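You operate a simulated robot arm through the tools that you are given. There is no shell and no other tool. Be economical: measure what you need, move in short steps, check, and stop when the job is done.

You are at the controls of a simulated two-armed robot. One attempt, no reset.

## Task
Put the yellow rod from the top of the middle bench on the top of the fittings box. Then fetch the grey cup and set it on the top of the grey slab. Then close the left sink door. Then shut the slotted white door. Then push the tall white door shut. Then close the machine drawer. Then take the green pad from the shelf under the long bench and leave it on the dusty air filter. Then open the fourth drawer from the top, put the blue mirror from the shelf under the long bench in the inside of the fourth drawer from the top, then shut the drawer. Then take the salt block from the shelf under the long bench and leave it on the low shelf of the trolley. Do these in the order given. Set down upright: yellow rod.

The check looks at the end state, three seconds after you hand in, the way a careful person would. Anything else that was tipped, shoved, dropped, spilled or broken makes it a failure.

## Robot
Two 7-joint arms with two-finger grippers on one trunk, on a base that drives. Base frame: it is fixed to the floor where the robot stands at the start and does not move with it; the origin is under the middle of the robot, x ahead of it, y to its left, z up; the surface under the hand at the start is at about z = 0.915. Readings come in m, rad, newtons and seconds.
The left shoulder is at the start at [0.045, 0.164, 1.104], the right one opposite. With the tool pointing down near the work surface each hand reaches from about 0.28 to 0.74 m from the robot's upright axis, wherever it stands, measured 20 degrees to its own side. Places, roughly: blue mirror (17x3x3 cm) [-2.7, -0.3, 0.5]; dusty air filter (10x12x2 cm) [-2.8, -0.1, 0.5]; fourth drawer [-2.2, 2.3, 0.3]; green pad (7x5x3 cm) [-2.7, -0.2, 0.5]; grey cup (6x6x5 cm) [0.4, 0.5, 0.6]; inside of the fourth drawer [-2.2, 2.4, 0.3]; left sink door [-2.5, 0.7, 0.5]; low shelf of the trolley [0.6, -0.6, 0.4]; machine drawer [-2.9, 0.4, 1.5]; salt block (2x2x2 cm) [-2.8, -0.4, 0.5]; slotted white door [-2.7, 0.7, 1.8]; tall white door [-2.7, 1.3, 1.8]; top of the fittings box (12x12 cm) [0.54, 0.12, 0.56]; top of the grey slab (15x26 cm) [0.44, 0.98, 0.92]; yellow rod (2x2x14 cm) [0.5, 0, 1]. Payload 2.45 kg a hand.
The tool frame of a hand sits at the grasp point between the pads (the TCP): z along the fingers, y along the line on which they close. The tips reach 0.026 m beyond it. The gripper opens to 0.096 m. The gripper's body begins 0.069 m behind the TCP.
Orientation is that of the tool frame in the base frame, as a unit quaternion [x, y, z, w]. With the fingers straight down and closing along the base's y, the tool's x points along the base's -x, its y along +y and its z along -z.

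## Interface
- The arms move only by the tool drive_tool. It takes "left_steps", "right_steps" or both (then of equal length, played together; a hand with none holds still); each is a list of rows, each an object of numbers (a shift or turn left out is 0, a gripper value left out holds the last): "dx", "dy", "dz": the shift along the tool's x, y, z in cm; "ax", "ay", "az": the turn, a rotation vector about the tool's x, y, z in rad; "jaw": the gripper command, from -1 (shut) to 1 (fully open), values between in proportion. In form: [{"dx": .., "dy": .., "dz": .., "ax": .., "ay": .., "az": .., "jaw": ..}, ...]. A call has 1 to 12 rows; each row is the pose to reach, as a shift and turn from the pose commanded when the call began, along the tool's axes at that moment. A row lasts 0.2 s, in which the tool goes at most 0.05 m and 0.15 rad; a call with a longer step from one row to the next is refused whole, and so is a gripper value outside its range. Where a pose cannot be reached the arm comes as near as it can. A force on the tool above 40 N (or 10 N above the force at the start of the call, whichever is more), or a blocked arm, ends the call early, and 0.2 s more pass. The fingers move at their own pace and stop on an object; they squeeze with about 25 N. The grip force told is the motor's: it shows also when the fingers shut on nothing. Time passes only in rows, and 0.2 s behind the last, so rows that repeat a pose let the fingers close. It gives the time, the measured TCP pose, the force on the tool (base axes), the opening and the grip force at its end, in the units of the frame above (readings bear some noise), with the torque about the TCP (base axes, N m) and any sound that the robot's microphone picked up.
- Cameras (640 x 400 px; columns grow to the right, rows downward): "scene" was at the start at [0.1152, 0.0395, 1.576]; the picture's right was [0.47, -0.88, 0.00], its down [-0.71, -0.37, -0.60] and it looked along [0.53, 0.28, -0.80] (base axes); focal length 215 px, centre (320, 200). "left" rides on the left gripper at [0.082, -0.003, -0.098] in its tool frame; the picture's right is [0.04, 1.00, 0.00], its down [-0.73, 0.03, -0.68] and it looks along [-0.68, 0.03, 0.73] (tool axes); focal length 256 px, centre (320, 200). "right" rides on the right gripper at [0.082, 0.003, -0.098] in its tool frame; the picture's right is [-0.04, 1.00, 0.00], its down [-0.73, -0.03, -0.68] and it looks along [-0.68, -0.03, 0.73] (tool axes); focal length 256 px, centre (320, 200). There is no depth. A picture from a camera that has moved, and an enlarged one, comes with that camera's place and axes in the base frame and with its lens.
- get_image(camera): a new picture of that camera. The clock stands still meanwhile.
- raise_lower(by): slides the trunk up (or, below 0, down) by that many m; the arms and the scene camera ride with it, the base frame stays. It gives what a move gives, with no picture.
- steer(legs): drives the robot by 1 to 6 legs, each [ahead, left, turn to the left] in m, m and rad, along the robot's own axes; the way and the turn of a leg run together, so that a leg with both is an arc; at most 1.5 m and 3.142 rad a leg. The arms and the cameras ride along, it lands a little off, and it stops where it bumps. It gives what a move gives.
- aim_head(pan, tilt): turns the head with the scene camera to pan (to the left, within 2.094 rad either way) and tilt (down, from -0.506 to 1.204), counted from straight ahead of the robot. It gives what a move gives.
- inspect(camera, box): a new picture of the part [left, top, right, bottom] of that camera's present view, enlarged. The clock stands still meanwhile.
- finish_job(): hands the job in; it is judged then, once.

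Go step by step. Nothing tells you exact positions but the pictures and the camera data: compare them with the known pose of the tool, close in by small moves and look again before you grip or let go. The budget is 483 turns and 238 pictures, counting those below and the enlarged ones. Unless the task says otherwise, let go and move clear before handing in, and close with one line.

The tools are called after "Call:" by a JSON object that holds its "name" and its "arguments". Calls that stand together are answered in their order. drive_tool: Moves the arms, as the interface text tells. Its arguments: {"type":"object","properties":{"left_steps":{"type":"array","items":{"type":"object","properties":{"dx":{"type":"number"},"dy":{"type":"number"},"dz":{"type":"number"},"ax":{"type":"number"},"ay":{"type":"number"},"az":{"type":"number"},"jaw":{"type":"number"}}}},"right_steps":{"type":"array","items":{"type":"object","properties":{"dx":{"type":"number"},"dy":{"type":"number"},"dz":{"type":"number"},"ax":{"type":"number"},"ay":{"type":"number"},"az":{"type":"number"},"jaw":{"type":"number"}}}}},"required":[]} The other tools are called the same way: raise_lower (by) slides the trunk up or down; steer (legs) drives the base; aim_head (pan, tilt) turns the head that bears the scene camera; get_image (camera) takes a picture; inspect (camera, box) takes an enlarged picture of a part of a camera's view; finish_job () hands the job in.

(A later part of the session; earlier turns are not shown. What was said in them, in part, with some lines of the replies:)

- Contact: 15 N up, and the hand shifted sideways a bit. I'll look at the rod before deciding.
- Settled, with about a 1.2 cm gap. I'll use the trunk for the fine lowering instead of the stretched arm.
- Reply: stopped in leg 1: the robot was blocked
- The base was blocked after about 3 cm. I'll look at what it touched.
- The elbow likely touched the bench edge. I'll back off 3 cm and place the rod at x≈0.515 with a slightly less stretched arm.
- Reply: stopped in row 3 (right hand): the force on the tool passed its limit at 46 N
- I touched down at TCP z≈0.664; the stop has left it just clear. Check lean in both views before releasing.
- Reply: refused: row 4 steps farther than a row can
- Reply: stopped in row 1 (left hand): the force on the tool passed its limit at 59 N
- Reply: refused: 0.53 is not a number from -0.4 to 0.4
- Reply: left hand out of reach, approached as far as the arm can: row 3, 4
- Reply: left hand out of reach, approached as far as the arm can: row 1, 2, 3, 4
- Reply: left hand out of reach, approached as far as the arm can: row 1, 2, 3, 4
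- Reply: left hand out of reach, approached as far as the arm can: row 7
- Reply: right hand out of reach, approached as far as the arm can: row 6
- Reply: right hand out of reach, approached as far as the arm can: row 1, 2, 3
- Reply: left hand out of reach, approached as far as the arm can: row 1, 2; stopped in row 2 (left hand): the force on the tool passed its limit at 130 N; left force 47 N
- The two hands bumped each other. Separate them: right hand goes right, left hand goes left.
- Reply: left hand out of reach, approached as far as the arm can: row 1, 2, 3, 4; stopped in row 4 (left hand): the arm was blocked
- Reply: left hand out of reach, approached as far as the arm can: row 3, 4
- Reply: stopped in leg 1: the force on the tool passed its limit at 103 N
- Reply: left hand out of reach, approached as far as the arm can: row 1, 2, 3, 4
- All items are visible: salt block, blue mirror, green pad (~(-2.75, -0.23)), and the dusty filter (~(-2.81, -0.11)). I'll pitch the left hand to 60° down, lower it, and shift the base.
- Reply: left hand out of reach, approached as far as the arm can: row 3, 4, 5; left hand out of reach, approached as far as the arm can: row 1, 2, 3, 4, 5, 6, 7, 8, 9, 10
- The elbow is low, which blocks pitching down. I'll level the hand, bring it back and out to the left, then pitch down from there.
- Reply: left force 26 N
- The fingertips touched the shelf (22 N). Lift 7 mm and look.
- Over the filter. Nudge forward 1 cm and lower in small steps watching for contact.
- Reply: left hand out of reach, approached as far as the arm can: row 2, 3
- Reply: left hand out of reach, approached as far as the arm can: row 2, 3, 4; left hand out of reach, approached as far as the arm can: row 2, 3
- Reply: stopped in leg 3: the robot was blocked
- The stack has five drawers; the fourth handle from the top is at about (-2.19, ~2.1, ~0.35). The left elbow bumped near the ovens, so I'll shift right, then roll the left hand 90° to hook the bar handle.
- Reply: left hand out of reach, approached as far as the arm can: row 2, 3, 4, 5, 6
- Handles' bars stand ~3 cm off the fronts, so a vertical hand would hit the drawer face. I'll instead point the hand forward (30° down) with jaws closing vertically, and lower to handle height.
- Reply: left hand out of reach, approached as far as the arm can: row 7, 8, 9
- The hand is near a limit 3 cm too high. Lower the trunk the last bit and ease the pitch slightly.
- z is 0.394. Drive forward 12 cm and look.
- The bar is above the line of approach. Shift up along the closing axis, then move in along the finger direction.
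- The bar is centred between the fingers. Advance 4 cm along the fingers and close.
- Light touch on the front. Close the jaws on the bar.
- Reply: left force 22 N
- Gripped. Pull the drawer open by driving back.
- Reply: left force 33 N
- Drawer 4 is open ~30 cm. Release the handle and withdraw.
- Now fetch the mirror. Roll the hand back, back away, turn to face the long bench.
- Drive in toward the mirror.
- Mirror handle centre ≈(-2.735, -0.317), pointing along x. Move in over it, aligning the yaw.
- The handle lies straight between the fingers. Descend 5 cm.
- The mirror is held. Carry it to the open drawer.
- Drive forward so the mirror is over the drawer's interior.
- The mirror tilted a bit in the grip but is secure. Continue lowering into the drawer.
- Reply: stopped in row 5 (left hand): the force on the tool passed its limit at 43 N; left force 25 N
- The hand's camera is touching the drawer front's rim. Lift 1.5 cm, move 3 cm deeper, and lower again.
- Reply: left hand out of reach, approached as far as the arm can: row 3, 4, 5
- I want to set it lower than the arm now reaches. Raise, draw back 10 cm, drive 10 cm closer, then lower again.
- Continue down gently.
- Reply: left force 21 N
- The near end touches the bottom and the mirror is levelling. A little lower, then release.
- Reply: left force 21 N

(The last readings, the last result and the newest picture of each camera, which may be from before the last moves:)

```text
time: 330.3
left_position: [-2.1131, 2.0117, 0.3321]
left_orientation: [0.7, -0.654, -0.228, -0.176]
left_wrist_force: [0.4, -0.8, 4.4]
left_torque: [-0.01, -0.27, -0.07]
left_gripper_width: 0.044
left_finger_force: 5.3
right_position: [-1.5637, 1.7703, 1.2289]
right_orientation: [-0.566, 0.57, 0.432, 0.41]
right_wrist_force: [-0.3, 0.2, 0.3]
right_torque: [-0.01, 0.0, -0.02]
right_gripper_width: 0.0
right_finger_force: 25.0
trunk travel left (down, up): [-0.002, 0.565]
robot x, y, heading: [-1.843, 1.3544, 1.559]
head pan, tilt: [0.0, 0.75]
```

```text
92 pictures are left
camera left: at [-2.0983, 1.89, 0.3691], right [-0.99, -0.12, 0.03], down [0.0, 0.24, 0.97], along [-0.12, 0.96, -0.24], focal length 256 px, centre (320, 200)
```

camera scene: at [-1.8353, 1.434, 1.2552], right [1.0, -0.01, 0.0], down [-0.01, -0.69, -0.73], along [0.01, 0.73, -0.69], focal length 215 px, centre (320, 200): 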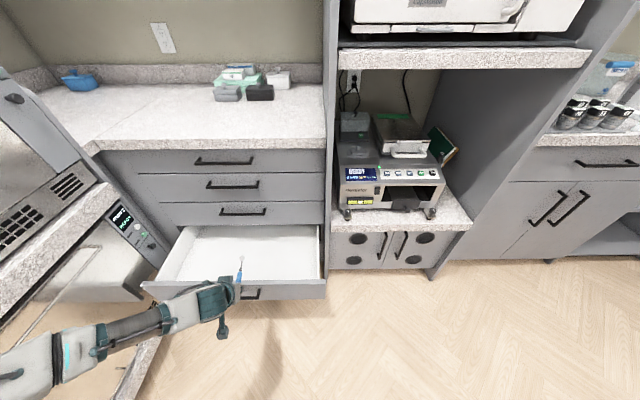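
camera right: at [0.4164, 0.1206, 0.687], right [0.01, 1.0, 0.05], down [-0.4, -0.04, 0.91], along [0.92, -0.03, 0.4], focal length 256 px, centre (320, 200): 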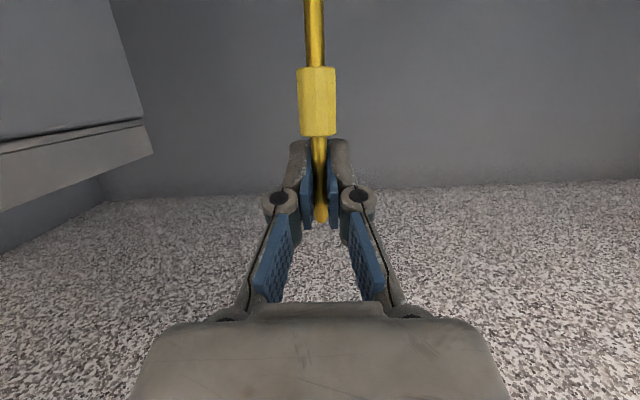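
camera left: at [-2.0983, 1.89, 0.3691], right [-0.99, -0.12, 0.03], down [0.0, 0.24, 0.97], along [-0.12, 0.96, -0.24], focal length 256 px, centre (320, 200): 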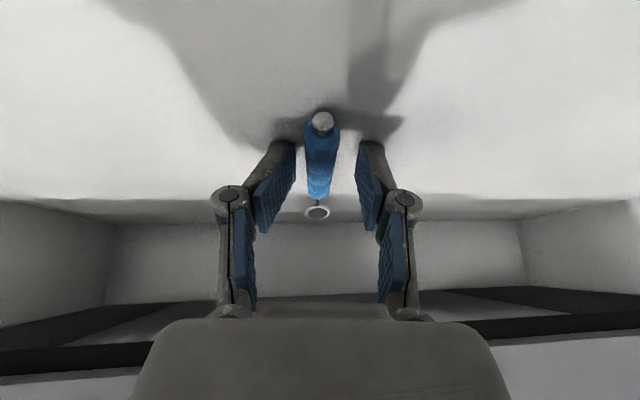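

The mirror lies flat in the drawer. Lift out and back off.

Call:
{"name": "drive_tool", "arguments": {"left_steps": [{"dx": -1.5, "dz": -2.5}, {"dx": -3.5, "dz": -6}, {"dx": -6, "dz": -9.6}, {"dx": -8.3, "dz": -13.3}, {"dx": -10.6, "dz": -17}]}}

Call:
{"name": "steer", "arguments": {"legs": [[-0.4, 0, 0]]}}

Call:
{"name": "inspect", "arguments": {"camera": "scene", "box": [120, 180, 360, 330]}}

```text
time: 331.5
left_position: [-2.1006, 2.0082, 0.5341]
left_orientation: [0.7, -0.654, -0.228, -0.176]
left_wrist_force: [-0.6, 0.3, -0.9]
left_torque: [0.02, -0.01, -0.01]
left_gripper_width: 0.0431
left_finger_force: 0.1
right_position: [-1.5638, 1.7683, 1.2294]
right_orientation: [-0.566, 0.57, 0.432, 0.41]
right_wrist_force: [0.0, 0.1, 0.6]
right_torque: [-0.01, 0.02, -0.01]
right_gripper_width: 0.0
right_finger_force: 24.8
trunk travel left (down, up): [-0.002, 0.565]
robot x, y, heading: [-1.8414, 1.3552, 1.554]
head pan, tilt: [0.0, 0.75]
```

```text
time: 333.9
left_position: [-2.1047, 1.6143, 0.5333]
left_orientation: [0.699, -0.654, -0.229, -0.177]
left_wrist_force: [-0.3, -0.9, 0.8]
left_torque: [0.0, -0.01, -0.01]
left_gripper_width: 0.0431
left_finger_force: 0.0
right_position: [-1.5688, 1.3735, 1.2282]
right_orientation: [-0.565, 0.571, 0.432, 0.41]
right_wrist_force: [0.3, -1.5, 0.1]
right_torque: [0.01, 0.02, 0.0]
right_gripper_width: 0.0001
right_finger_force: 25.0
trunk travel left (down, up): [-0.002, 0.565]
robot x, y, heading: [-1.8466, 0.9638, 1.552]
head pan, tilt: [0.0, 0.75]
```

```text
2.67 times, centred on (240, 255) of scene
camera zoom: at [-1.84, 1.3845, 1.2555], right [1.0, -0.02, 0.0], down [-0.01, -0.69, -0.73], along [0.01, 0.73, -0.69], focal length 574 px, centre (533, 53)
```

zoom: 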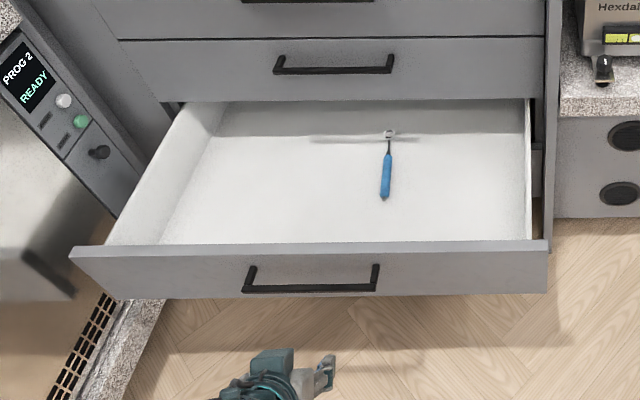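

The mirror is inside. Close the fist, lower to handle height and push the drawer shut by driving forward.

Call:
{"name": "drive_tool", "arguments": {"left_steps": [{"dx": 1.6, "dz": 2.5, "jaw": -1}, {"dx": 3.1, "dz": 5, "jaw": -1}, {"dx": 4.6, "dz": 7.5, "jaw": -1}, {"dx": 6.1, "dz": 9.9, "jaw": -1}, {"dx": 6.1, "dz": 9.9, "jaw": -1}]}}

Call:
{"name": "steer", "arguments": {"legs": [[0, 0.06, 0], [0.12, 0, 0]]}}

Call:
{"name": "get_image", "arguments": {"camera": "left"}}

Call:
{"name": "inspect", "arguments": {"camera": "scene", "box": [120, 180, 360, 330]}}

```text
time: 335.1
left_position: [-2.1115, 1.6152, 0.4204]
left_orientation: [0.699, -0.653, -0.231, -0.18]
left_wrist_force: [0.2, 0.1, 0.2]
left_torque: [-0.01, 0.01, -0.01]
left_gripper_width: 0.0
left_finger_force: 25.0
right_position: [-1.5709, 1.3725, 1.2295]
right_orientation: [-0.567, 0.569, 0.434, 0.408]
right_wrist_force: [0.3, 0.1, -0.7]
right_torque: [0.0, 0.01, -0.05]
right_gripper_width: 0.0
right_finger_force: 24.7
trunk travel left (down, up): [-0.002, 0.565]
robot x, y, heading: [-1.8468, 0.9578, 1.552]
head pan, tilt: [0.0, 0.75]
```

```text
time: 336.9
left_position: [-2.1487, 1.7375, 0.4266]
left_orientation: [0.694, -0.657, -0.237, -0.171]
left_wrist_force: [1.5, -0.2, 0.2]
left_torque: [-0.03, 0.14, 0.1]
left_gripper_width: 0.0
left_finger_force: 25.7
right_position: [-1.591, 1.4934, 1.2214]
right_orientation: [-0.561, 0.575, 0.44, 0.401]
right_wrist_force: [2.6, 0.5, 0.3]
right_torque: [0.0, 0.07, 0.17]
right_gripper_width: 0.0
right_finger_force: 25.1
trunk travel left (down, up): [-0.002, 0.565]
robot x, y, heading: [-1.898, 1.0797, 1.556]
head pan, tilt: [0.0, 0.75]
```

```text
90 pictures are left
camera left: at [-2.1347, 1.6145, 0.4626], right [-0.99, -0.11, 0.05], down [0.02, 0.23, 0.97], along [-0.12, 0.97, -0.23], focal length 256 px, centre (320, 200)
```

left: 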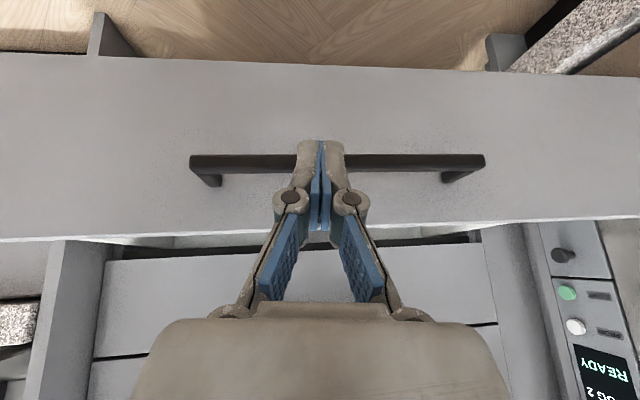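

```text
2.67 times, centred on (240, 255) of scene
camera zoom: at [-1.8588, 1.5059, 1.2546], right [1.0, -0.02, -0.03], down [-0.03, -0.69, -0.73], along [0.0, 0.73, -0.69], focal length 574 px, centre (533, 53)
```

zoom: 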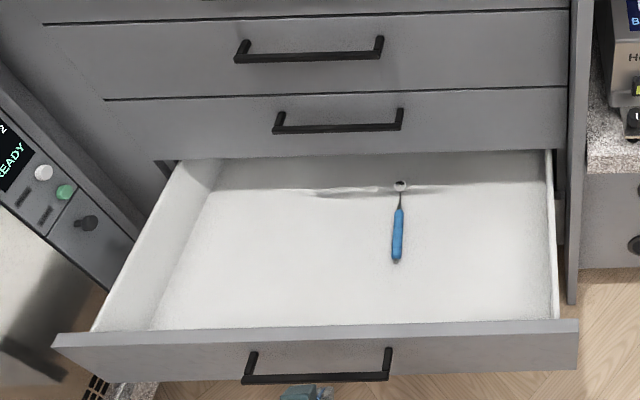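

Fist is centred on the handle. Drive forward to push.

Call:
{"name": "steer", "arguments": {"legs": [[0.34, 0, 0]]}}

Call:
{"name": "inspect", "arguments": {"camera": "scene", "box": [120, 180, 360, 330]}}

```text
time: 339.1
left_position: [-2.1433, 2.0558, 0.4339]
left_orientation: [0.695, -0.656, -0.232, -0.184]
left_wrist_force: [1.2, 0.5, -0.1]
left_torque: [-0.03, 0.03, 0.02]
left_gripper_width: 0.0
left_finger_force: 25.1
right_position: [-1.6057, 1.8188, 1.2273]
right_orientation: [-0.568, 0.569, 0.441, 0.4]
right_wrist_force: [-0.1, 0.2, -0.1]
right_torque: [-0.03, -0.01, 0.04]
right_gripper_width: 0.0
right_finger_force: 24.6
trunk travel left (down, up): [-0.002, 0.565]
robot x, y, heading: [-1.888, 1.4084, 1.556]
head pan, tilt: [0.0, 0.75]
stopped in leg 1: the force on the tool passed its limit at 68 N (the readings are from after the stop); the commanded pose is now the measured one
```

```text
2.67 times, centred on (240, 255) of scene
camera zoom: at [-1.8707, 1.8346, 1.2553], right [1.0, -0.02, -0.01], down [-0.02, -0.69, -0.73], along [0.01, 0.73, -0.69], focal length 574 px, centre (533, 53)
```

zoom: 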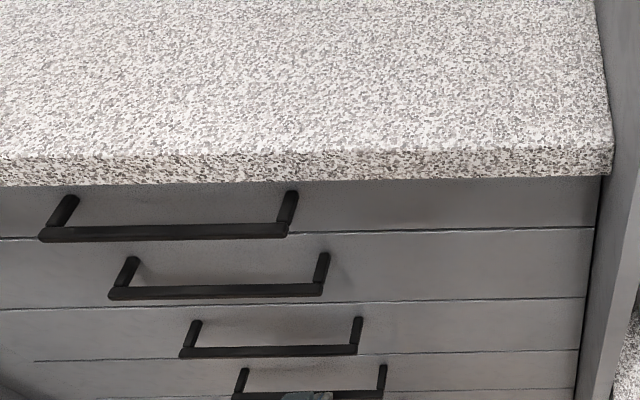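

It stopped at its end. Back off and verify.

Call:
{"name": "steer", "arguments": {"legs": [[-0.45, 0, 0]]}}

Call:
{"name": "inspect", "arguments": {"camera": "scene", "box": [120, 160, 360, 310]}}

```text
time: 341.9
left_position: [-2.1615, 1.6029, 0.4303]
left_orientation: [0.698, -0.653, -0.229, -0.186]
left_wrist_force: [-0.3, 0.4, -0.8]
left_torque: [-0.02, 0.0, -0.01]
left_gripper_width: 0.0
left_finger_force: 25.2
right_position: [-1.6322, 1.3693, 1.2313]
right_orientation: [0.572, -0.566, -0.437, -0.402]
right_wrist_force: [-0.2, -0.5, 0.5]
right_torque: [0.01, -0.01, 0.01]
right_gripper_width: 0.0
right_finger_force: 25.1
trunk travel left (down, up): [-0.002, 0.565]
robot x, y, heading: [-1.9002, 0.9605, 1.559]
head pan, tilt: [0.0, 0.75]
```

```text
2.67 times, centred on (240, 235) of scene
camera zoom: at [-1.8964, 1.3835, 1.2553], right [1.0, -0.01, 0.0], down [-0.01, -0.69, -0.73], along [0.01, 0.73, -0.69], focal length 574 px, centre (533, 107)
```

zoom: 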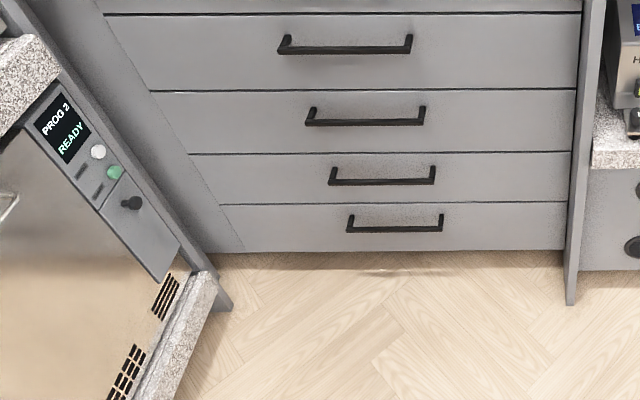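

Drawer shut. Last: the salt block. Raise the hand, open it, and return to the long bench.

Call:
{"name": "drive_tool", "arguments": {"left_steps": [{"dx": -2.3, "dz": -3.6, "jaw": 0}, {"dx": -4.6, "dz": -7.3, "jaw": 0}, {"dx": -6.9, "dz": -10.9, "jaw": 0}, {"dx": -9, "dz": -14.5, "jaw": 0}, {"dx": -9, "dz": -14.5, "jaw": 0}]}}

Call:
{"name": "steer", "arguments": {"legs": [[0, -0.52, 0], [0, 0, 1.543], [0, 1.08, 0], [0.52, 0, 0]]}}

Call:
{"name": "get_image", "arguments": {"camera": "left"}}

```text
time: 343.1
left_position: [-2.1519, 1.595, 0.604]
left_orientation: [0.697, -0.653, -0.23, -0.186]
left_wrist_force: [0.6, 0.0, 0.0]
left_torque: [0.0, -0.02, 0.01]
left_gripper_width: 0.0479
left_finger_force: 0.1
right_position: [-1.6292, 1.3693, 1.2295]
right_orientation: [0.573, -0.566, -0.439, -0.398]
right_wrist_force: [0.4, -0.4, -0.5]
right_torque: [-0.02, -0.02, 0.0]
right_gripper_width: 0.0002
right_finger_force: 24.8
trunk travel left (down, up): [-0.002, 0.565]
robot x, y, heading: [-1.9046, 0.9562, 1.555]
head pan, tilt: [0.0, 0.75]
```

```text
time: 357.6
left_position: [-2.5961, -0.3302, 0.6038]
left_orientation: [0.955, 0.014, -0.297, 0.026]
left_wrist_force: [-0.1, 0.6, 0.0]
left_torque: [-0.03, 0.0, 0.03]
left_gripper_width: 0.0483
left_finger_force: 0.0
right_position: [-2.3521, 0.1842, 1.2289]
right_orientation: [0.804, -0.01, -0.594, 0.018]
right_wrist_force: [0.0, 0.3, 0.2]
right_torque: [0.03, 0.01, -0.02]
right_gripper_width: 0.0
right_finger_force: 24.7
trunk travel left (down, up): [-0.002, 0.565]
robot x, y, heading: [-1.9514, -0.0981, 3.087]
head pan, tilt: [0.0, 0.75]
```

```text
86 pictures are left
camera left: at [-2.475, -0.3201, 0.6384], right [0.07, -1.0, 0.02], down [-0.22, 0.0, 0.98], along [-0.97, -0.08, -0.22], focal length 256 px, centre (320, 200)
```

left: 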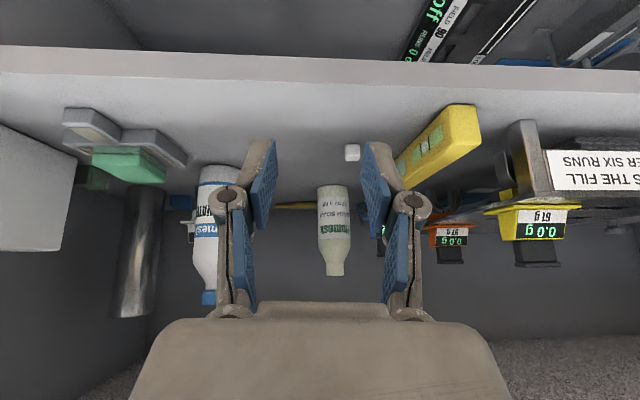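

Salt block at about (-2.772, -0.386). Drive 7 cm closer and position above it.

Call:
{"name": "steer", "arguments": {"legs": [[0.07, 0, 0]]}}

Call:
{"name": "drive_tool", "arguments": {"left_steps": [{"dx": -2, "dy": 1.8, "dz": 2.6, "jaw": -0.1}, {"dx": -4, "dy": 3.6, "dz": 5.2, "jaw": -0.1}, {"dx": -6.07, "dy": 5.5, "dz": 8.0, "jaw": -0.1}, {"dx": -6.07, "dy": 5.5, "dz": 8.0, "jaw": -0.1}]}}

Call:
{"name": "get_image", "arguments": {"camera": "left"}}

```text
time: 358.7
left_position: [-2.6645, -0.3254, 0.6075]
left_orientation: [0.954, 0.013, -0.297, 0.026]
left_wrist_force: [-0.6, 0.2, 0.5]
left_torque: [0.01, 0.03, 0.0]
left_gripper_width: 0.048
left_finger_force: 0.0
right_position: [-2.4216, 0.1862, 1.2292]
right_orientation: [0.805, -0.007, -0.593, 0.021]
right_wrist_force: [-1.1, 0.0, -0.6]
right_torque: [0.02, -0.05, 0.0]
right_gripper_width: 0.0002
right_finger_force: 25.1
trunk travel left (down, up): [-0.002, 0.565]
robot x, y, heading: [-2.0198, -0.0993, 3.086]
head pan, tilt: [0.0, 0.75]
```

```text
time: 359.7
left_position: [-2.7556, -0.3866, 0.5828]
left_orientation: [0.953, 0.013, -0.302, 0.025]
left_wrist_force: [-0.3, 0.1, -0.5]
left_torque: [-0.03, 0.0, -0.02]
left_gripper_width: 0.0433
left_finger_force: 0.1
right_position: [-2.4186, 0.1848, 1.2299]
right_orientation: [0.805, -0.007, -0.593, 0.022]
right_wrist_force: [0.0, 0.3, -0.3]
right_torque: [0.03, 0.01, 0.0]
right_gripper_width: 0.0001
right_finger_force: 25.3
trunk travel left (down, up): [-0.002, 0.565]
robot x, y, heading: [-2.0251, -0.0955, 3.087]
head pan, tilt: [0.0, 0.75]
```

```text
85 pictures are left
camera left: at [-2.6325, -0.3771, 0.6154], right [0.07, -1.0, 0.02], down [-0.21, 0.0, 0.98], along [-0.98, -0.08, -0.21], focal length 256 px, centre (320, 200)
```

left: 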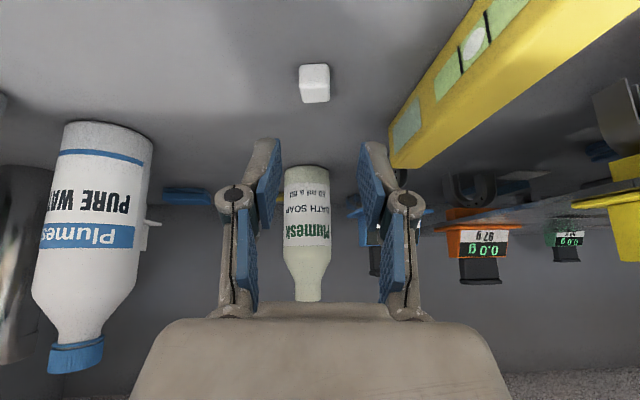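

Aligned. Descend to the shelf around the block.

Call:
{"name": "drive_tool", "arguments": {"left_steps": [{"dx": 1.0, "dy": -0.07, "dz": 1.4, "jaw": -0.25}, {"dx": 2.0, "dy": -0.14, "dz": 2.8, "jaw": -0.25}, {"dx": 2.9, "dy": -0.2, "dz": 4.1, "jaw": -0.25}, {"dx": 2.9, "dy": -0.2, "dz": 4.1, "jaw": -0.25}]}}

Call:
{"name": "get_image", "arguments": {"camera": "left"}}

```text
time: 360.7
left_position: [-2.7544, -0.3841, 0.5318]
left_orientation: [0.953, 0.013, -0.302, 0.025]
left_wrist_force: [1.5, -0.2, -0.6]
left_torque: [0.0, 0.02, 0.0]
left_gripper_width: 0.0358
left_finger_force: 0.0
right_position: [-2.4184, 0.1844, 1.2303]
right_orientation: [0.805, -0.006, -0.593, 0.022]
right_wrist_force: [-0.1, -0.6, -0.2]
right_torque: [-0.01, -0.01, -0.02]
right_gripper_width: 0.0
right_finger_force: 25.3
trunk travel left (down, up): [-0.002, 0.565]
robot x, y, heading: [-2.0244, -0.0962, 3.085]
head pan, tilt: [0.0, 0.75]
```

```text
84 pictures are left
camera left: at [-2.6318, -0.3766, 0.5656], right [0.07, -1.0, 0.02], down [-0.21, 0.0, 0.98], along [-0.98, -0.07, -0.21], focal length 256 px, centre (320, 200)
```

left: 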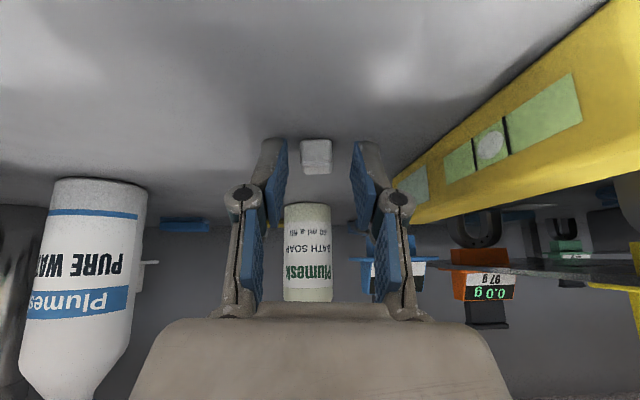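

The block is between the tips. Close gently.

Call:
{"name": "drive_tool", "arguments": {"left_steps": [{"dx": 0.12, "dz": 0.17}, {"dx": 0.12, "dz": 0.17, "jaw": -0.5}, {"dx": 0.12, "dz": 0.17, "jaw": -0.8}, {"dx": 0.12, "dz": 0.17, "jaw": -0.8}]}}

Call:
{"name": "drive_tool", "arguments": {"left_steps": [{"dx": -0.8, "dz": -1.2}, {"dx": -1.7, "dz": -2.5}, {"dx": -2.9, "dz": -4.2}, {"dx": -2.9, "dz": -4.2}]}}

Call:
{"name": "get_image", "arguments": {"camera": "left"}}

```text
time: 361.7
left_position: [-2.7545, -0.3862, 0.5306]
left_orientation: [0.953, 0.013, -0.302, 0.024]
left_wrist_force: [-0.4, -0.4, 0.2]
left_torque: [0.0, 0.0, -0.03]
left_gripper_width: 0.0176
left_finger_force: 25.4
right_position: [-2.4194, 0.1836, 1.2287]
right_orientation: [0.805, -0.006, -0.592, 0.024]
right_wrist_force: [0.2, 0.8, 0.6]
right_torque: [-0.01, 0.02, -0.04]
right_gripper_width: 0.0001
right_finger_force: 25.3
trunk travel left (down, up): [-0.002, 0.565]
robot x, y, heading: [-2.0208, -0.0968, 3.089]
head pan, tilt: [0.0, 0.75]
```

```text
time: 362.7
left_position: [-2.7539, -0.3836, 0.5814]
left_orientation: [0.953, 0.013, -0.301, 0.025]
left_wrist_force: [-0.3, 0.0, -0.7]
left_torque: [0.0, 0.0, 0.0]
left_gripper_width: 0.0175
left_finger_force: 25.5
right_position: [-2.4195, 0.1854, 1.2297]
right_orientation: [0.805, -0.006, -0.592, 0.024]
right_wrist_force: [-0.3, 0.2, 0.6]
right_torque: [0.01, -0.01, 0.03]
right_gripper_width: 0.0
right_finger_force: 24.6
trunk travel left (down, up): [-0.002, 0.565]
robot x, y, heading: [-2.0219, -0.0962, 3.085]
head pan, tilt: [0.0, 0.75]
```

```text
83 pictures are left
camera left: at [-2.6315, -0.3748, 0.6142], right [0.07, -1.0, 0.02], down [-0.21, 0.0, 0.98], along [-0.97, -0.08, -0.21], focal length 256 px, centre (320, 200)
```

left: 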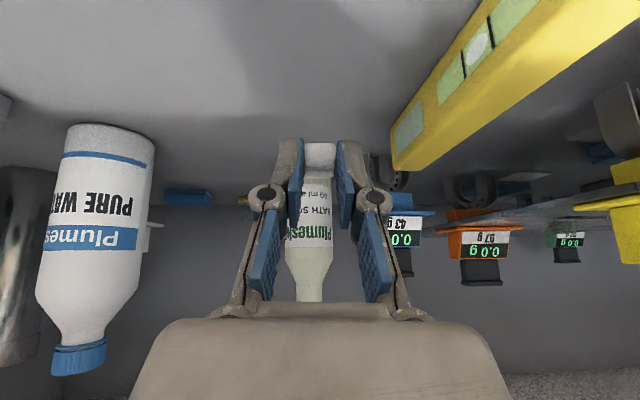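

Block held. Back out, turn around toward the trolley.

Call:
{"name": "steer", "arguments": {"legs": [[-0.6, 0, 0], [0, 0, -3.08], [0.7, 0, 0]]}}

Call:
{"name": "aim_head", "arguments": {"pan": -0.4, "tilt": 0.55}}

Call:
{"name": "get_image", "arguments": {"camera": "scene"}}

Call:
{"name": "get_image", "arguments": {"camera": "left"}}

```text
time: 376.7
left_position: [-0.0162, 0.2143, 0.5812]
left_orientation: [-0.045, 0.952, 0.035, 0.301]
left_wrist_force: [0.6, -0.6, -0.7]
left_torque: [-0.01, -0.01, 0.04]
left_gripper_width: 0.0175
left_finger_force: 25.2
right_position: [-0.3106, -0.3765, 1.2307]
right_orientation: [-0.022, 0.805, 0.044, 0.591]
right_wrist_force: [-0.5, 0.0, -0.8]
right_torque: [-0.01, -0.04, 0.0]
right_gripper_width: 0.0001
right_finger_force: 24.6
trunk travel left (down, up): [-0.002, 0.565]
robot x, y, heading: [-0.7242, -0.1221, 0.016]
head pan, tilt: [0.0, 0.75]
```

```text
time: 377.6
left_position: [-0.0188, 0.2139, 0.5851]
left_orientation: [-0.045, 0.951, 0.035, 0.303]
left_wrist_force: [-0.7, -0.2, -0.2]
left_torque: [0.03, 0.01, -0.03]
left_gripper_width: 0.0176
left_finger_force: 25.0
right_position: [-0.3119, -0.3745, 1.2296]
right_orientation: [-0.023, 0.805, 0.046, 0.591]
right_wrist_force: [0.0, -0.2, -1.5]
right_torque: [-0.04, 0.0, -0.03]
right_gripper_width: 0.0
right_finger_force: 25.1
trunk travel left (down, up): [-0.002, 0.565]
robot x, y, heading: [-0.7277, -0.1241, 0.01]
head pan, tilt: [-0.4, 0.55]
```

```text
82 pictures are left
camera scene: at [-0.3013, -0.1494, 1.2725], right [-0.38, -0.93, 0.0], down [-0.49, 0.2, -0.85], along [0.79, -0.32, -0.53], focal length 215 px, centre (320, 200)
```

scene: 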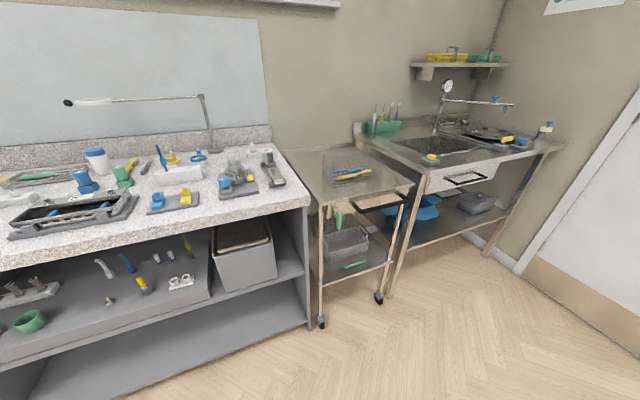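

```text
81 pictures are left
camera left: at [-0.1412, 0.1955, 0.618], right [-0.14, 0.99, 0.02], down [0.2, 0.01, 0.98], along [0.97, 0.14, -0.2], focal length 256 px, centre (320, 200)
```

left: 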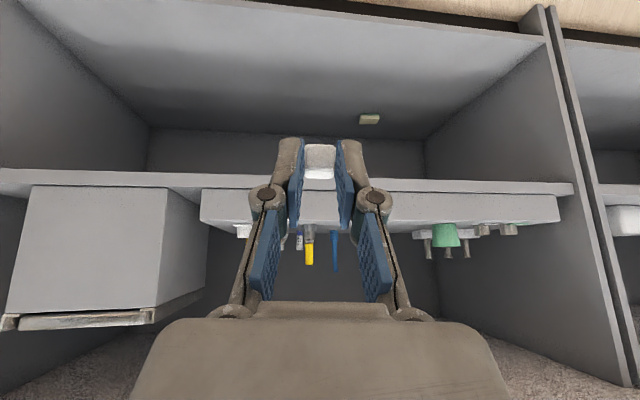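

The rod still stands. Zoom on the trolley.

Call:
{"name": "inspect", "arguments": {"camera": "scene", "box": [280, 140, 440, 340]}}

```text
2.00 times, centred on (360, 240) of scene
camera zoom: at [-0.3013, -0.1494, 1.2725], right [-0.38, -0.93, 0.0], down [-0.49, 0.2, -0.85], along [0.79, -0.32, -0.53], focal length 430 px, centre (240, 120)
```

zoom: 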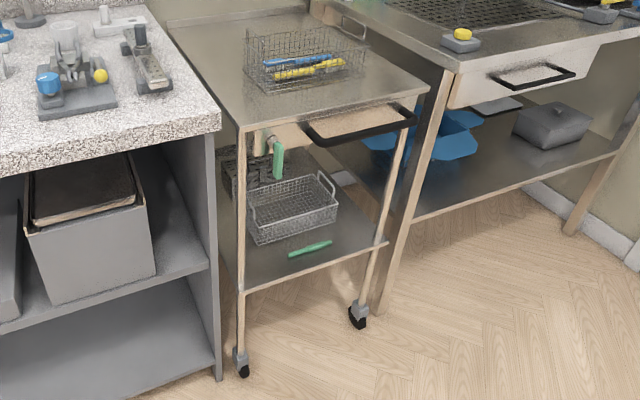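

The trolley's low shelf (front edge x≈0.30, y from -0.41 to -0.82) is free at the right front, around (0.365, -0.735). I'll move the hand inward and drive to face it.

Call:
{"name": "drive_tool", "arguments": {"left_steps": [{"dy": -3}, {"dy": -6}, {"dy": -10}, {"dy": -10}]}}

Call:
{"name": "steer", "arguments": {"legs": [[0, -0.85, 0], [0.15, 0, 0]]}}

Call:
{"name": "aim_head", "arguments": {"pan": 0.1, "tilt": 0.7}}

Call:
{"name": "get_image", "arguments": {"camera": "scene"}}

Call:
{"name": "get_image", "arguments": {"camera": "left"}}

```text
time: 378.6
left_position: [-0.0062, 0.1135, 0.5825]
left_orientation: [-0.045, 0.951, 0.035, 0.304]
left_wrist_force: [0.2, 0.2, -0.7]
left_torque: [-0.01, -0.01, 0.02]
left_gripper_width: 0.0174
left_finger_force: 24.8
right_position: [-0.3125, -0.3757, 1.2295]
right_orientation: [-0.023, 0.805, 0.046, 0.591]
right_wrist_force: [0.3, -0.8, -0.9]
right_torque: [-0.01, 0.01, -0.02]
right_gripper_width: 0.0
right_finger_force: 25.2
trunk travel left (down, up): [-0.002, 0.565]
robot x, y, heading: [-0.7285, -0.1206, 0.011]
head pan, tilt: [-0.4, 0.55]
```

```text
time: 384.0
left_position: [0.1539, -0.7348, 0.5826]
left_orientation: [-0.046, 0.951, 0.036, 0.303]
left_wrist_force: [0.4, 0.1, 0.0]
left_torque: [-0.01, -0.05, 0.01]
left_gripper_width: 0.0174
left_finger_force: 25.4
right_position: [-0.1485, -1.225, 1.2294]
right_orientation: [-0.024, 0.805, 0.047, 0.59]
right_wrist_force: [0.7, -0.4, 0.2]
right_torque: [0.0, -0.01, 0.03]
right_gripper_width: 0.0
right_finger_force: 25.0
trunk travel left (down, up): [-0.002, 0.565]
robot x, y, heading: [-0.5681, -0.9697, 0.018]
head pan, tilt: [-0.4, 0.55]
```

```text
time: 385.0
left_position: [0.1503, -0.7349, 0.5858]
left_orientation: [-0.047, 0.95, 0.036, 0.305]
left_wrist_force: [0.5, 0.3, -0.5]
left_torque: [-0.03, 0.02, 0.0]
left_gripper_width: 0.0176
left_finger_force: 25.1
right_position: [-0.1499, -1.2227, 1.2305]
right_orientation: [-0.026, 0.805, 0.05, 0.591]
right_wrist_force: [0.4, -0.2, 1.0]
right_torque: [0.0, 0.0, 0.0]
right_gripper_width: 0.0
right_finger_force: 25.0
trunk travel left (down, up): [-0.002, 0.565]
robot x, y, heading: [-0.5653, -0.9697, 0.017]
head pan, tilt: [0.099, 0.7]
```

```text
79 pictures are left
camera scene: at [-0.1383, -0.9555, 1.2594], right [0.11, -0.99, 0.0], down [-0.65, -0.07, -0.76], along [0.76, 0.09, -0.65], focal length 215 px, centre (320, 200)
```

scene: 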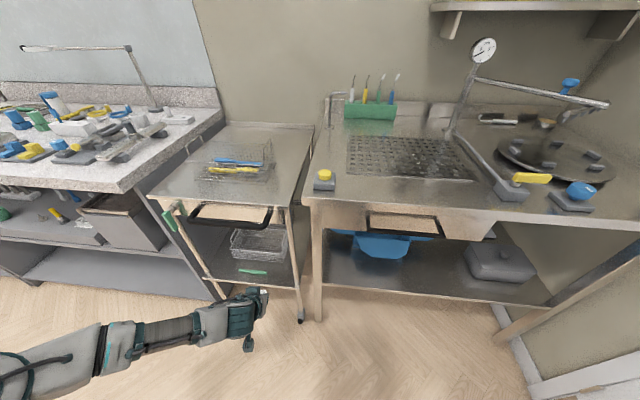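

```text
78 pictures are left
camera left: at [0.0279, -0.7534, 0.6175], right [-0.14, 0.99, 0.02], down [0.2, 0.01, 0.98], along [0.97, 0.14, -0.2], focal length 256 px, centre (320, 200)
```

left: 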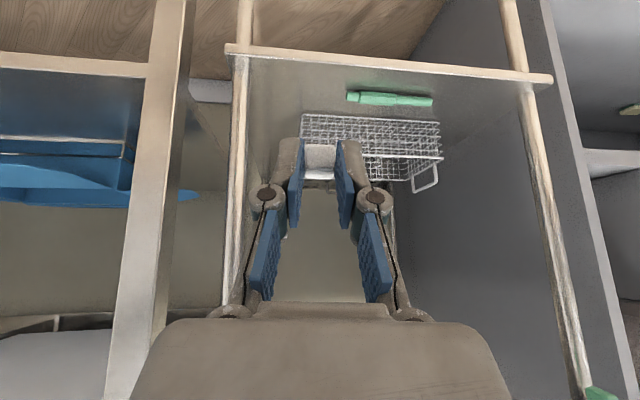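

Clear view of the free spot between the right leg, pen and basket. Lower the hand to z≈0.47, then drive in.

Call:
{"name": "drive_tool", "arguments": {"left_steps": [{"dx": 2.3, "dy": 0.3, "dz": 3.1}, {"dx": 4.5, "dy": 0.6, "dz": 6.2}, {"dx": 6.7, "dy": 0.9, "dz": 9.3}, {"dx": 6.7, "dy": 0.9, "dz": 9.3}]}}

Call:
{"name": "steer", "arguments": {"legs": [[0.19, 0, 0]]}}

Call:
{"name": "get_image", "arguments": {"camera": "left"}}

Call:
{"name": "get_image", "arguments": {"camera": "scene"}}

```text
time: 386.0
left_position: [0.1505, -0.7208, 0.4719]
left_orientation: [-0.046, 0.95, 0.034, 0.306]
left_wrist_force: [-0.1, 0.0, -0.4]
left_torque: [0.03, -0.01, 0.01]
left_gripper_width: 0.0173
left_finger_force: 24.8
right_position: [-0.1512, -1.2228, 1.2309]
right_orientation: [-0.025, 0.804, 0.049, 0.592]
right_wrist_force: [-0.2, -0.3, -1.2]
right_torque: [0.0, 0.06, 0.0]
right_gripper_width: 0.0
right_finger_force: 24.8
trunk travel left (down, up): [-0.002, 0.565]
robot x, y, heading: [-0.5666, -0.9721, 0.011]
head pan, tilt: [0.099, 0.7]
```

```text
time: 387.5
left_position: [0.341, -0.7183, 0.4706]
left_orientation: [-0.047, 0.951, 0.036, 0.305]
left_wrist_force: [0.4, -0.5, -1.1]
left_torque: [0.0, -0.02, 0.02]
left_gripper_width: 0.0171
left_finger_force: 25.3
right_position: [0.0409, -1.2186, 1.2294]
right_orientation: [-0.026, 0.805, 0.05, 0.59]
right_wrist_force: [1.1, -0.3, 0.0]
right_torque: [0.02, 0.01, 0.0]
right_gripper_width: 0.0
right_finger_force: 24.8
trunk travel left (down, up): [-0.002, 0.565]
robot x, y, heading: [-0.3724, -0.9702, 0.013]
head pan, tilt: [0.099, 0.7]
```

```text
77 pictures are left
camera left: at [0.2188, -0.7376, 0.5026], right [-0.14, 0.99, 0.02], down [0.2, 0.01, 0.98], along [0.97, 0.14, -0.2], focal length 256 px, centre (320, 200)
```

left: 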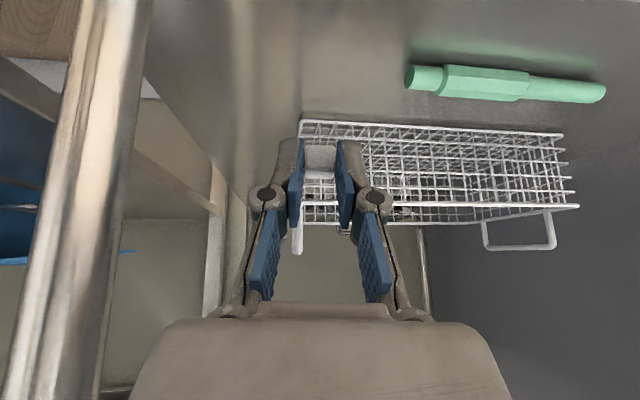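

```text
76 pictures are left
camera scene: at [0.0534, -0.9528, 1.2591], right [0.12, -0.99, 0.0], down [-0.65, -0.07, -0.76], along [0.75, 0.09, -0.65], focal length 215 px, centre (320, 200)
```

scene: 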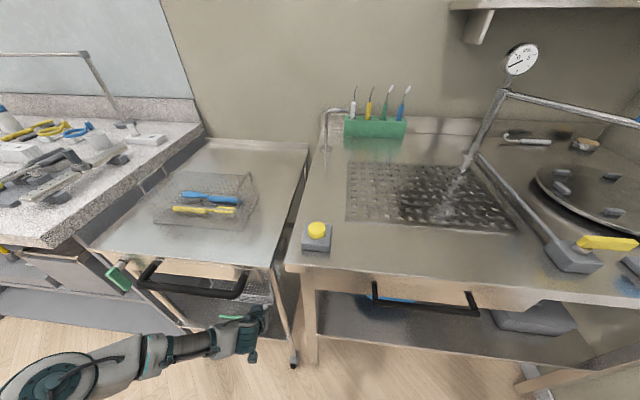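

The block is over the free area in front of the basket. Lower gradually.

Call:
{"name": "drive_tool", "arguments": {"left_steps": [{"dx": 0.6, "dy": -0.3, "dz": 0.8}, {"dx": 1.2, "dy": -0.6, "dz": 1.6}, {"dx": 1.75, "dy": -0.6, "dz": 2.4}, {"dx": 1.75, "dy": -0.6, "dz": 2.4}]}}

Call:
{"name": "get_image", "arguments": {"camera": "left"}}

```text
time: 388.5
left_position: [0.3402, -0.7237, 0.4453]
left_orientation: [-0.047, 0.949, 0.036, 0.308]
left_wrist_force: [-0.3, 0.2, -0.5]
left_torque: [0.02, 0.01, 0.05]
left_gripper_width: 0.0176
left_finger_force: 25.0
right_position: [0.0385, -1.2187, 1.2316]
right_orientation: [-0.028, 0.805, 0.053, 0.59]
right_wrist_force: [0.2, 0.2, -0.2]
right_torque: [-0.01, 0.02, 0.03]
right_gripper_width: 0.0002
right_finger_force: 24.2
trunk travel left (down, up): [-0.002, 0.565]
robot x, y, heading: [-0.3739, -0.9693, 0.011]
head pan, tilt: [0.099, 0.7]
```

```text
75 pictures are left
camera left: at [0.2163, -0.7427, 0.4769], right [-0.14, 0.99, 0.01], down [0.19, 0.01, 0.98], along [0.97, 0.14, -0.19], focal length 256 px, centre (320, 200)
```

left: 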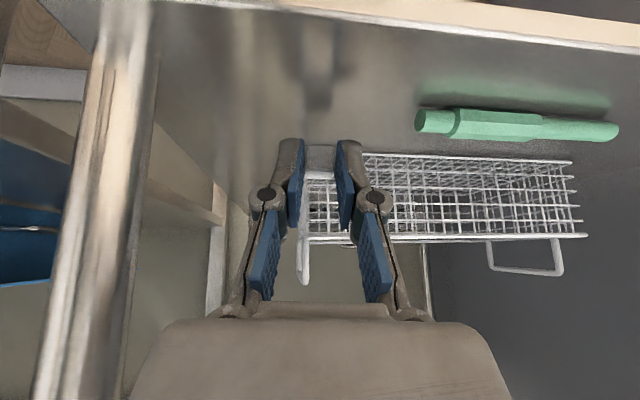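

Call:
{"name": "drive_tool", "arguments": {"left_steps": [{"dx": 0.3, "dz": 0.4}, {"dx": 0.58, "dz": 0.8}, {"dx": 0.58, "dz": 0.8}]}}

Call:
{"name": "drive_tool", "arguments": {"left_steps": [{"dx": 0.17, "dz": 0.25}, {"dx": 0.17, "dz": 0.25}]}}

Call:
{"name": "get_image", "arguments": {"camera": "left"}}

```text
time: 389.3
left_position: [0.3397, -0.7238, 0.4358]
left_orientation: [-0.046, 0.95, 0.036, 0.308]
left_wrist_force: [-0.7, -0.1, -0.5]
left_torque: [0.01, -0.01, 0.0]
left_gripper_width: 0.0173
left_finger_force: 25.1
right_position: [0.0391, -1.2174, 1.231]
right_orientation: [-0.028, 0.806, 0.053, 0.59]
right_wrist_force: [0.6, 0.2, -0.4]
right_torque: [0.01, 0.01, 0.01]
right_gripper_width: 0.0001
right_finger_force: 25.6
trunk travel left (down, up): [-0.002, 0.565]
robot x, y, heading: [-0.3732, -0.9683, 0.013]
head pan, tilt: [0.099, 0.7]
```

```text
time: 389.9
left_position: [0.3405, -0.7246, 0.4334]
left_orientation: [-0.046, 0.949, 0.035, 0.309]
left_wrist_force: [0.4, -0.3, -0.5]
left_torque: [0.02, 0.01, -0.05]
left_gripper_width: 0.0175
left_finger_force: 24.6
right_position: [0.039, -1.218, 1.2307]
right_orientation: [-0.028, 0.805, 0.053, 0.59]
right_wrist_force: [0.9, 0.0, 0.3]
right_torque: [-0.03, -0.02, 0.02]
right_gripper_width: 0.0001
right_finger_force: 24.6
trunk travel left (down, up): [-0.002, 0.565]
robot x, y, heading: [-0.3744, -0.9719, 0.015]
head pan, tilt: [0.099, 0.7]
```

```text
74 pictures are left
camera left: at [0.2165, -0.7423, 0.4644], right [-0.14, 0.99, 0.02], down [0.19, 0.01, 0.98], along [0.97, 0.14, -0.19], focal length 256 px, centre (320, 200)
```

left: 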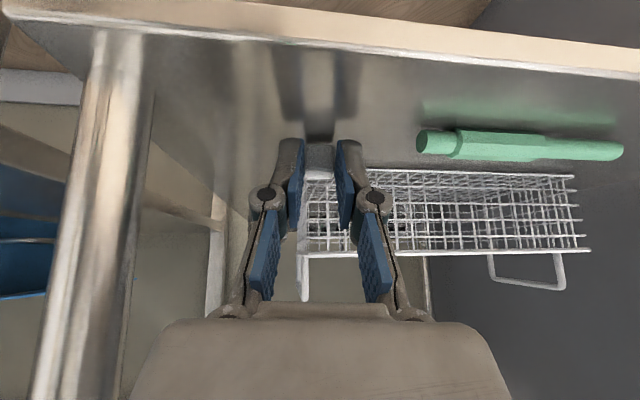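

Nearly touching its reflection. Creep.

Call:
{"name": "drive_tool", "arguments": {"left_steps": [{"dx": 0.17, "dz": 0.25}, {"dx": 0.17, "dz": 0.25}]}}

Call:
{"name": "drive_tool", "arguments": {"left_steps": [{"dx": 0.17, "dz": 0.25}, {"dx": 0.17, "dz": 0.25}]}}

Call:
{"name": "inspect", "arguments": {"camera": "left", "box": [240, 80, 400, 220]}}

```text
time: 390.5
left_position: [0.3412, -0.7234, 0.4308]
left_orientation: [-0.045, 0.949, 0.034, 0.309]
left_wrist_force: [-0.6, -0.3, -0.3]
left_torque: [0.02, -0.02, 0.01]
left_gripper_width: 0.0174
left_finger_force: 25.1
right_position: [0.0374, -1.2188, 1.2294]
right_orientation: [-0.027, 0.806, 0.053, 0.589]
right_wrist_force: [0.1, -0.6, -1.3]
right_torque: [0.01, 0.0, -0.01]
right_gripper_width: 0.0
right_finger_force: 24.7
trunk travel left (down, up): [-0.002, 0.565]
robot x, y, heading: [-0.3746, -0.9672, 0.016]
head pan, tilt: [0.099, 0.7]
```

```text
time: 391.1
left_position: [0.34, -0.7233, 0.4299]
left_orientation: [-0.047, 0.949, 0.037, 0.309]
left_wrist_force: [-1.0, 0.9, 12.8]
left_torque: [-0.08, -0.19, -0.01]
left_gripper_width: 0.0175
left_finger_force: 25.1
right_position: [0.0354, -1.2202, 1.2315]
right_orientation: [-0.027, 0.805, 0.053, 0.591]
right_wrist_force: [-0.8, 0.0, 0.3]
right_torque: [-0.01, 0.0, -0.03]
right_gripper_width: 0.0
right_finger_force: 24.7
trunk travel left (down, up): [-0.002, 0.565]
robot x, y, heading: [-0.371, -0.9665, 0.018]
head pan, tilt: [0.099, 0.7]
```

```text
2.86 times, centred on (320, 150) of left
camera zoom: at [0.2172, -0.7422, 0.4602], right [-0.14, 0.99, 0.02], down [0.19, 0.01, 0.98], along [0.97, 0.14, -0.19], focal length 731 px, centre (320, 343)
```

zoom: 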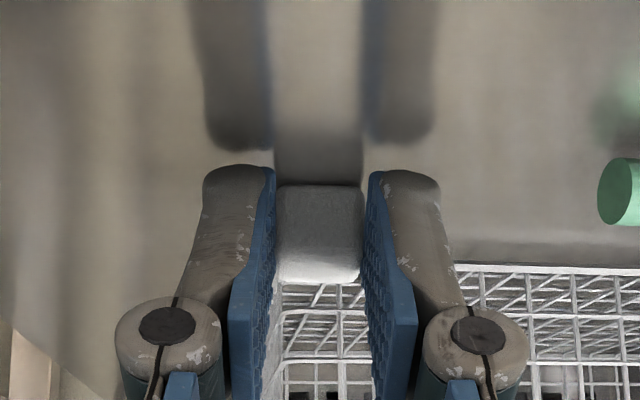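

The block is down on the shelf (13 N). Release and lift away.

Call:
{"name": "drive_tool", "arguments": {"left_steps": [{"dx": -0.06, "dz": -0.08, "jaw": -0.5}, {"dx": -0.06, "dz": -0.08, "jaw": -0.2}, {"dx": -0.06, "dz": -0.08, "jaw": -0.2}]}}

Call:
{"name": "drive_tool", "arguments": {"left_steps": [{"dx": -0.6, "dz": -0.8}, {"dx": -1.6, "dz": -2.2}, {"dx": -2.6, "dz": -3.6}, {"dx": -2.6, "dz": -3.6}]}}

Call:
{"name": "get_image", "arguments": {"camera": "left"}}

```text
time: 391.9
left_position: [0.3395, -0.7228, 0.4274]
left_orientation: [-0.047, 0.95, 0.036, 0.308]
left_wrist_force: [-0.1, 0.7, 2.1]
left_torque: [-0.01, 0.0, -0.01]
left_gripper_width: 0.0394
left_finger_force: 0.1
right_position: [0.0395, -1.2181, 1.2306]
right_orientation: [-0.027, 0.806, 0.052, 0.589]
right_wrist_force: [0.3, -0.4, 0.5]
right_torque: [0.01, 0.0, -0.02]
right_gripper_width: 0.0
right_finger_force: 25.0
trunk travel left (down, up): [-0.002, 0.565]
robot x, y, heading: [-0.3751, -0.9693, 0.017]
head pan, tilt: [0.099, 0.7]
```

```text
time: 392.9
left_position: [0.3415, -0.7243, 0.472]
left_orientation: [-0.047, 0.95, 0.036, 0.308]
left_wrist_force: [0.5, 0.1, 0.1]
left_torque: [0.0, -0.01, -0.01]
left_gripper_width: 0.0385
left_finger_force: 0.1
right_position: [0.0389, -1.2181, 1.2311]
right_orientation: [-0.027, 0.806, 0.052, 0.59]
right_wrist_force: [-1.1, 0.1, -0.5]
right_torque: [-0.01, 0.02, -0.01]
right_gripper_width: 0.0003
right_finger_force: 25.3
trunk travel left (down, up): [-0.002, 0.565]
robot x, y, heading: [-0.3731, -0.9683, 0.017]
head pan, tilt: [0.099, 0.7]
```

```text
72 pictures are left
camera left: at [0.217, -0.7439, 0.5027], right [-0.14, 0.99, 0.02], down [0.19, 0.01, 0.98], along [0.97, 0.14, -0.19], focal length 256 px, centre (320, 200)
```

left: 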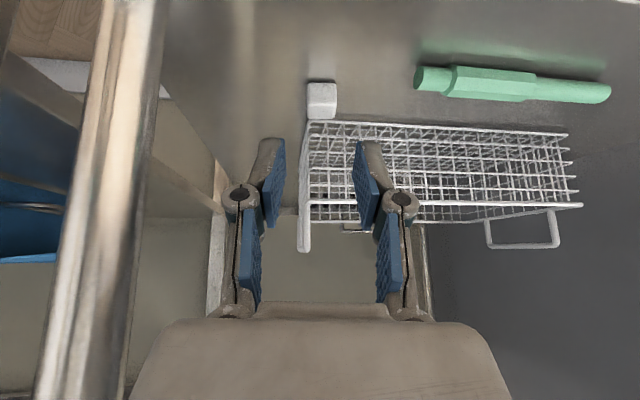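

The salt block sits on the low shelf. Back away and do a final look at the bench area.

Call:
{"name": "steer", "arguments": {"legs": [[-0.5, 0, 0]]}}

Call:
{"name": "aim_head", "arguments": {"pan": 0.6, "tilt": 0.4}}

Call:
{"name": "get_image", "arguments": {"camera": "scene"}}

Call:
{"name": "inspect", "arguments": {"camera": "scene", "box": [120, 130, 380, 290]}}

```text
time: 395.9
left_position: [-0.1636, -0.7322, 0.4726]
left_orientation: [-0.047, 0.949, 0.036, 0.309]
left_wrist_force: [-0.6, 0.9, -0.2]
left_torque: [0.03, -0.02, -0.01]
left_gripper_width: 0.0383
left_finger_force: 0.1
right_position: [-0.4621, -1.226, 1.2296]
right_orientation: [-0.029, 0.805, 0.054, 0.59]
right_wrist_force: [-1.0, 0.3, -0.6]
right_torque: [0.0, -0.02, -0.04]
right_gripper_width: 0.0
right_finger_force: 25.0
trunk travel left (down, up): [-0.002, 0.565]
robot x, y, heading: [-0.8749, -0.9772, 0.02]
head pan, tilt: [0.099, 0.7]
```

```text
time: 396.8
left_position: [-0.1645, -0.7326, 0.477]
left_orientation: [-0.048, 0.949, 0.035, 0.311]
left_wrist_force: [0.8, 0.4, -0.1]
left_torque: [-0.01, -0.03, 0.02]
left_gripper_width: 0.0382
left_finger_force: 0.1
right_position: [-0.4649, -1.2241, 1.2304]
right_orientation: [-0.03, 0.806, 0.057, 0.589]
right_wrist_force: [-0.4, 0.0, -1.6]
right_torque: [0.03, -0.01, 0.02]
right_gripper_width: 0.0001
right_finger_force: 25.1
trunk travel left (down, up): [-0.002, 0.565]
robot x, y, heading: [-0.8771, -0.9784, 0.021]
head pan, tilt: [0.6, 0.4]
```

```text
71 pictures are left
camera scene: at [-0.4583, -0.9164, 1.2863], right [0.58, -0.81, 0.0], down [-0.32, -0.23, -0.92], along [0.75, 0.53, -0.39], focal length 215 px, centre (320, 200)
```

scene: 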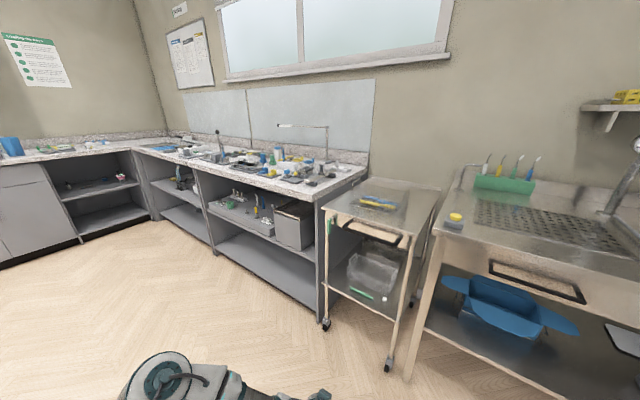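

```text
2.46 times, centred on (250, 210) of scene
camera zoom: at [-0.4583, -0.9164, 1.2863], right [0.58, -0.81, 0.0], down [-0.32, -0.23, -0.92], along [0.75, 0.53, -0.39], focal length 530 px, centre (492, 175)
```

zoom: 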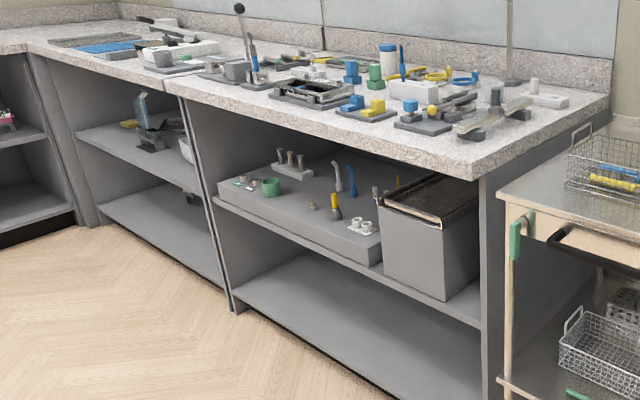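

Rod and bench are fine. A last check of the opposite wall: turn and look.

Call:
{"name": "steer", "arguments": {"legs": [[0, 0, 2.7]]}}

Call:
{"name": "aim_head", "arguments": {"pan": 0.0, "tilt": 0.15}}

Call:
{"name": "get_image", "arguments": {"camera": "scene"}}

Call:
{"name": "inspect", "arguments": {"camera": "scene", "box": [160, 180, 360, 300]}}

```text
time: 403.6
left_position: [-1.6234, -0.8944, 0.4764]
left_orientation: [0.936, -0.162, -0.311, -0.034]
left_wrist_force: [0.2, 0.4, -0.8]
left_torque: [0.01, -0.02, 0.0]
left_gripper_width: 0.0383
left_finger_force: 0.0
right_position: [-1.1435, -0.5774, 1.2303]
right_orientation: [0.792, -0.147, -0.588, -0.075]
right_wrist_force: [-0.3, -0.1, -0.1]
right_torque: [0.01, 0.0, 0.04]
right_gripper_width: 0.0
right_finger_force: 25.3
trunk travel left (down, up): [-0.002, 0.565]
robot x, y, heading: [-0.8786, -0.9784, 2.721]
head pan, tilt: [0.6, 0.4]
```

```text
time: 404.6
left_position: [-1.6218, -0.894, 0.481]
left_orientation: [0.935, -0.16, -0.314, -0.034]
left_wrist_force: [0.4, -0.8, -0.1]
left_torque: [-0.01, 0.01, -0.01]
left_gripper_width: 0.0386
left_finger_force: 0.0
right_position: [-1.1433, -0.5783, 1.2312]
right_orientation: [0.793, -0.144, -0.588, -0.07]
right_wrist_force: [0.7, -0.3, 0.3]
right_torque: [-0.01, -0.03, -0.02]
right_gripper_width: 0.0
right_finger_force: 24.9
trunk travel left (down, up): [-0.002, 0.565]
robot x, y, heading: [-0.8752, -0.9783, 2.722]
head pan, tilt: [0.0, 0.15]
```

```text
69 pictures are left
camera scene: at [-1.2724, -0.7969, 1.3094], right [0.41, 0.91, 0.0], down [0.14, -0.06, -0.99], along [-0.9, 0.41, -0.16], focal length 215 px, centre (320, 200)
```

scene: 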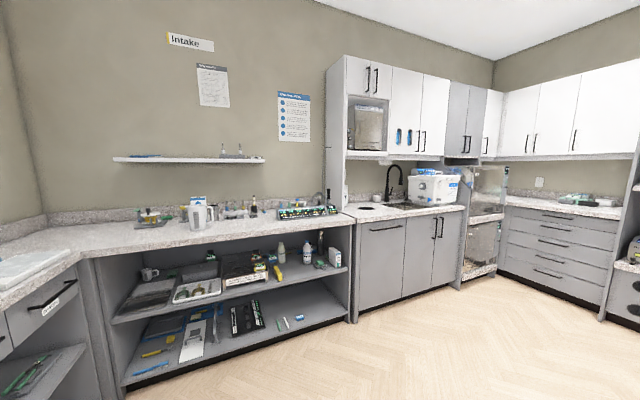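

```text
3.20 times, centred on (260, 240) of scene
camera zoom: at [-1.2724, -0.7969, 1.3094], right [0.41, 0.91, 0.0], down [0.14, -0.06, -0.99], along [-0.9, 0.41, -0.16], focal length 689 px, centre (512, 72)
```

zoom: 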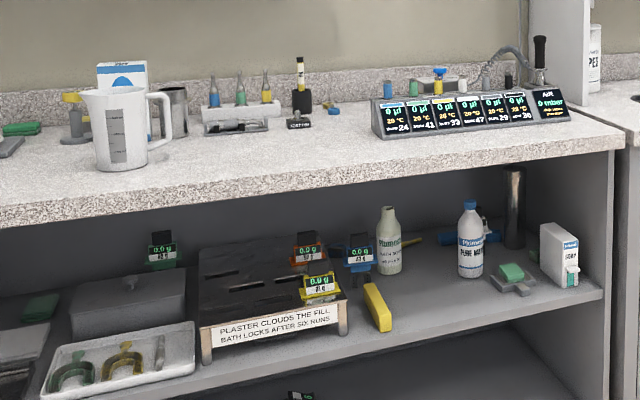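

Everything looks right: doors, machine drawer and fourth drawer are shut, the pad is on the filter, and the hands are clear. Handing in.

Call:
{"name": "finish_job", "arguments": {}}

```text
The job is handed in.
```

I did all nine tasks in the order given and handed in the job, and the last pictures show everything in place. The rod is upright on the fittings box, the cup is on the slab, the pad is on the filter, the mirror is in the shut fourth drawer and the salt block is on the trolley's low shelf. All three doors and the machine drawer are closed. A few contacts went over the force limit on the way: the two hands once bumped each other, an arm brushed the bench edge and the ovens, and the rod was pressed too hard as it touched down; the pictures show nothing tipped or moved.
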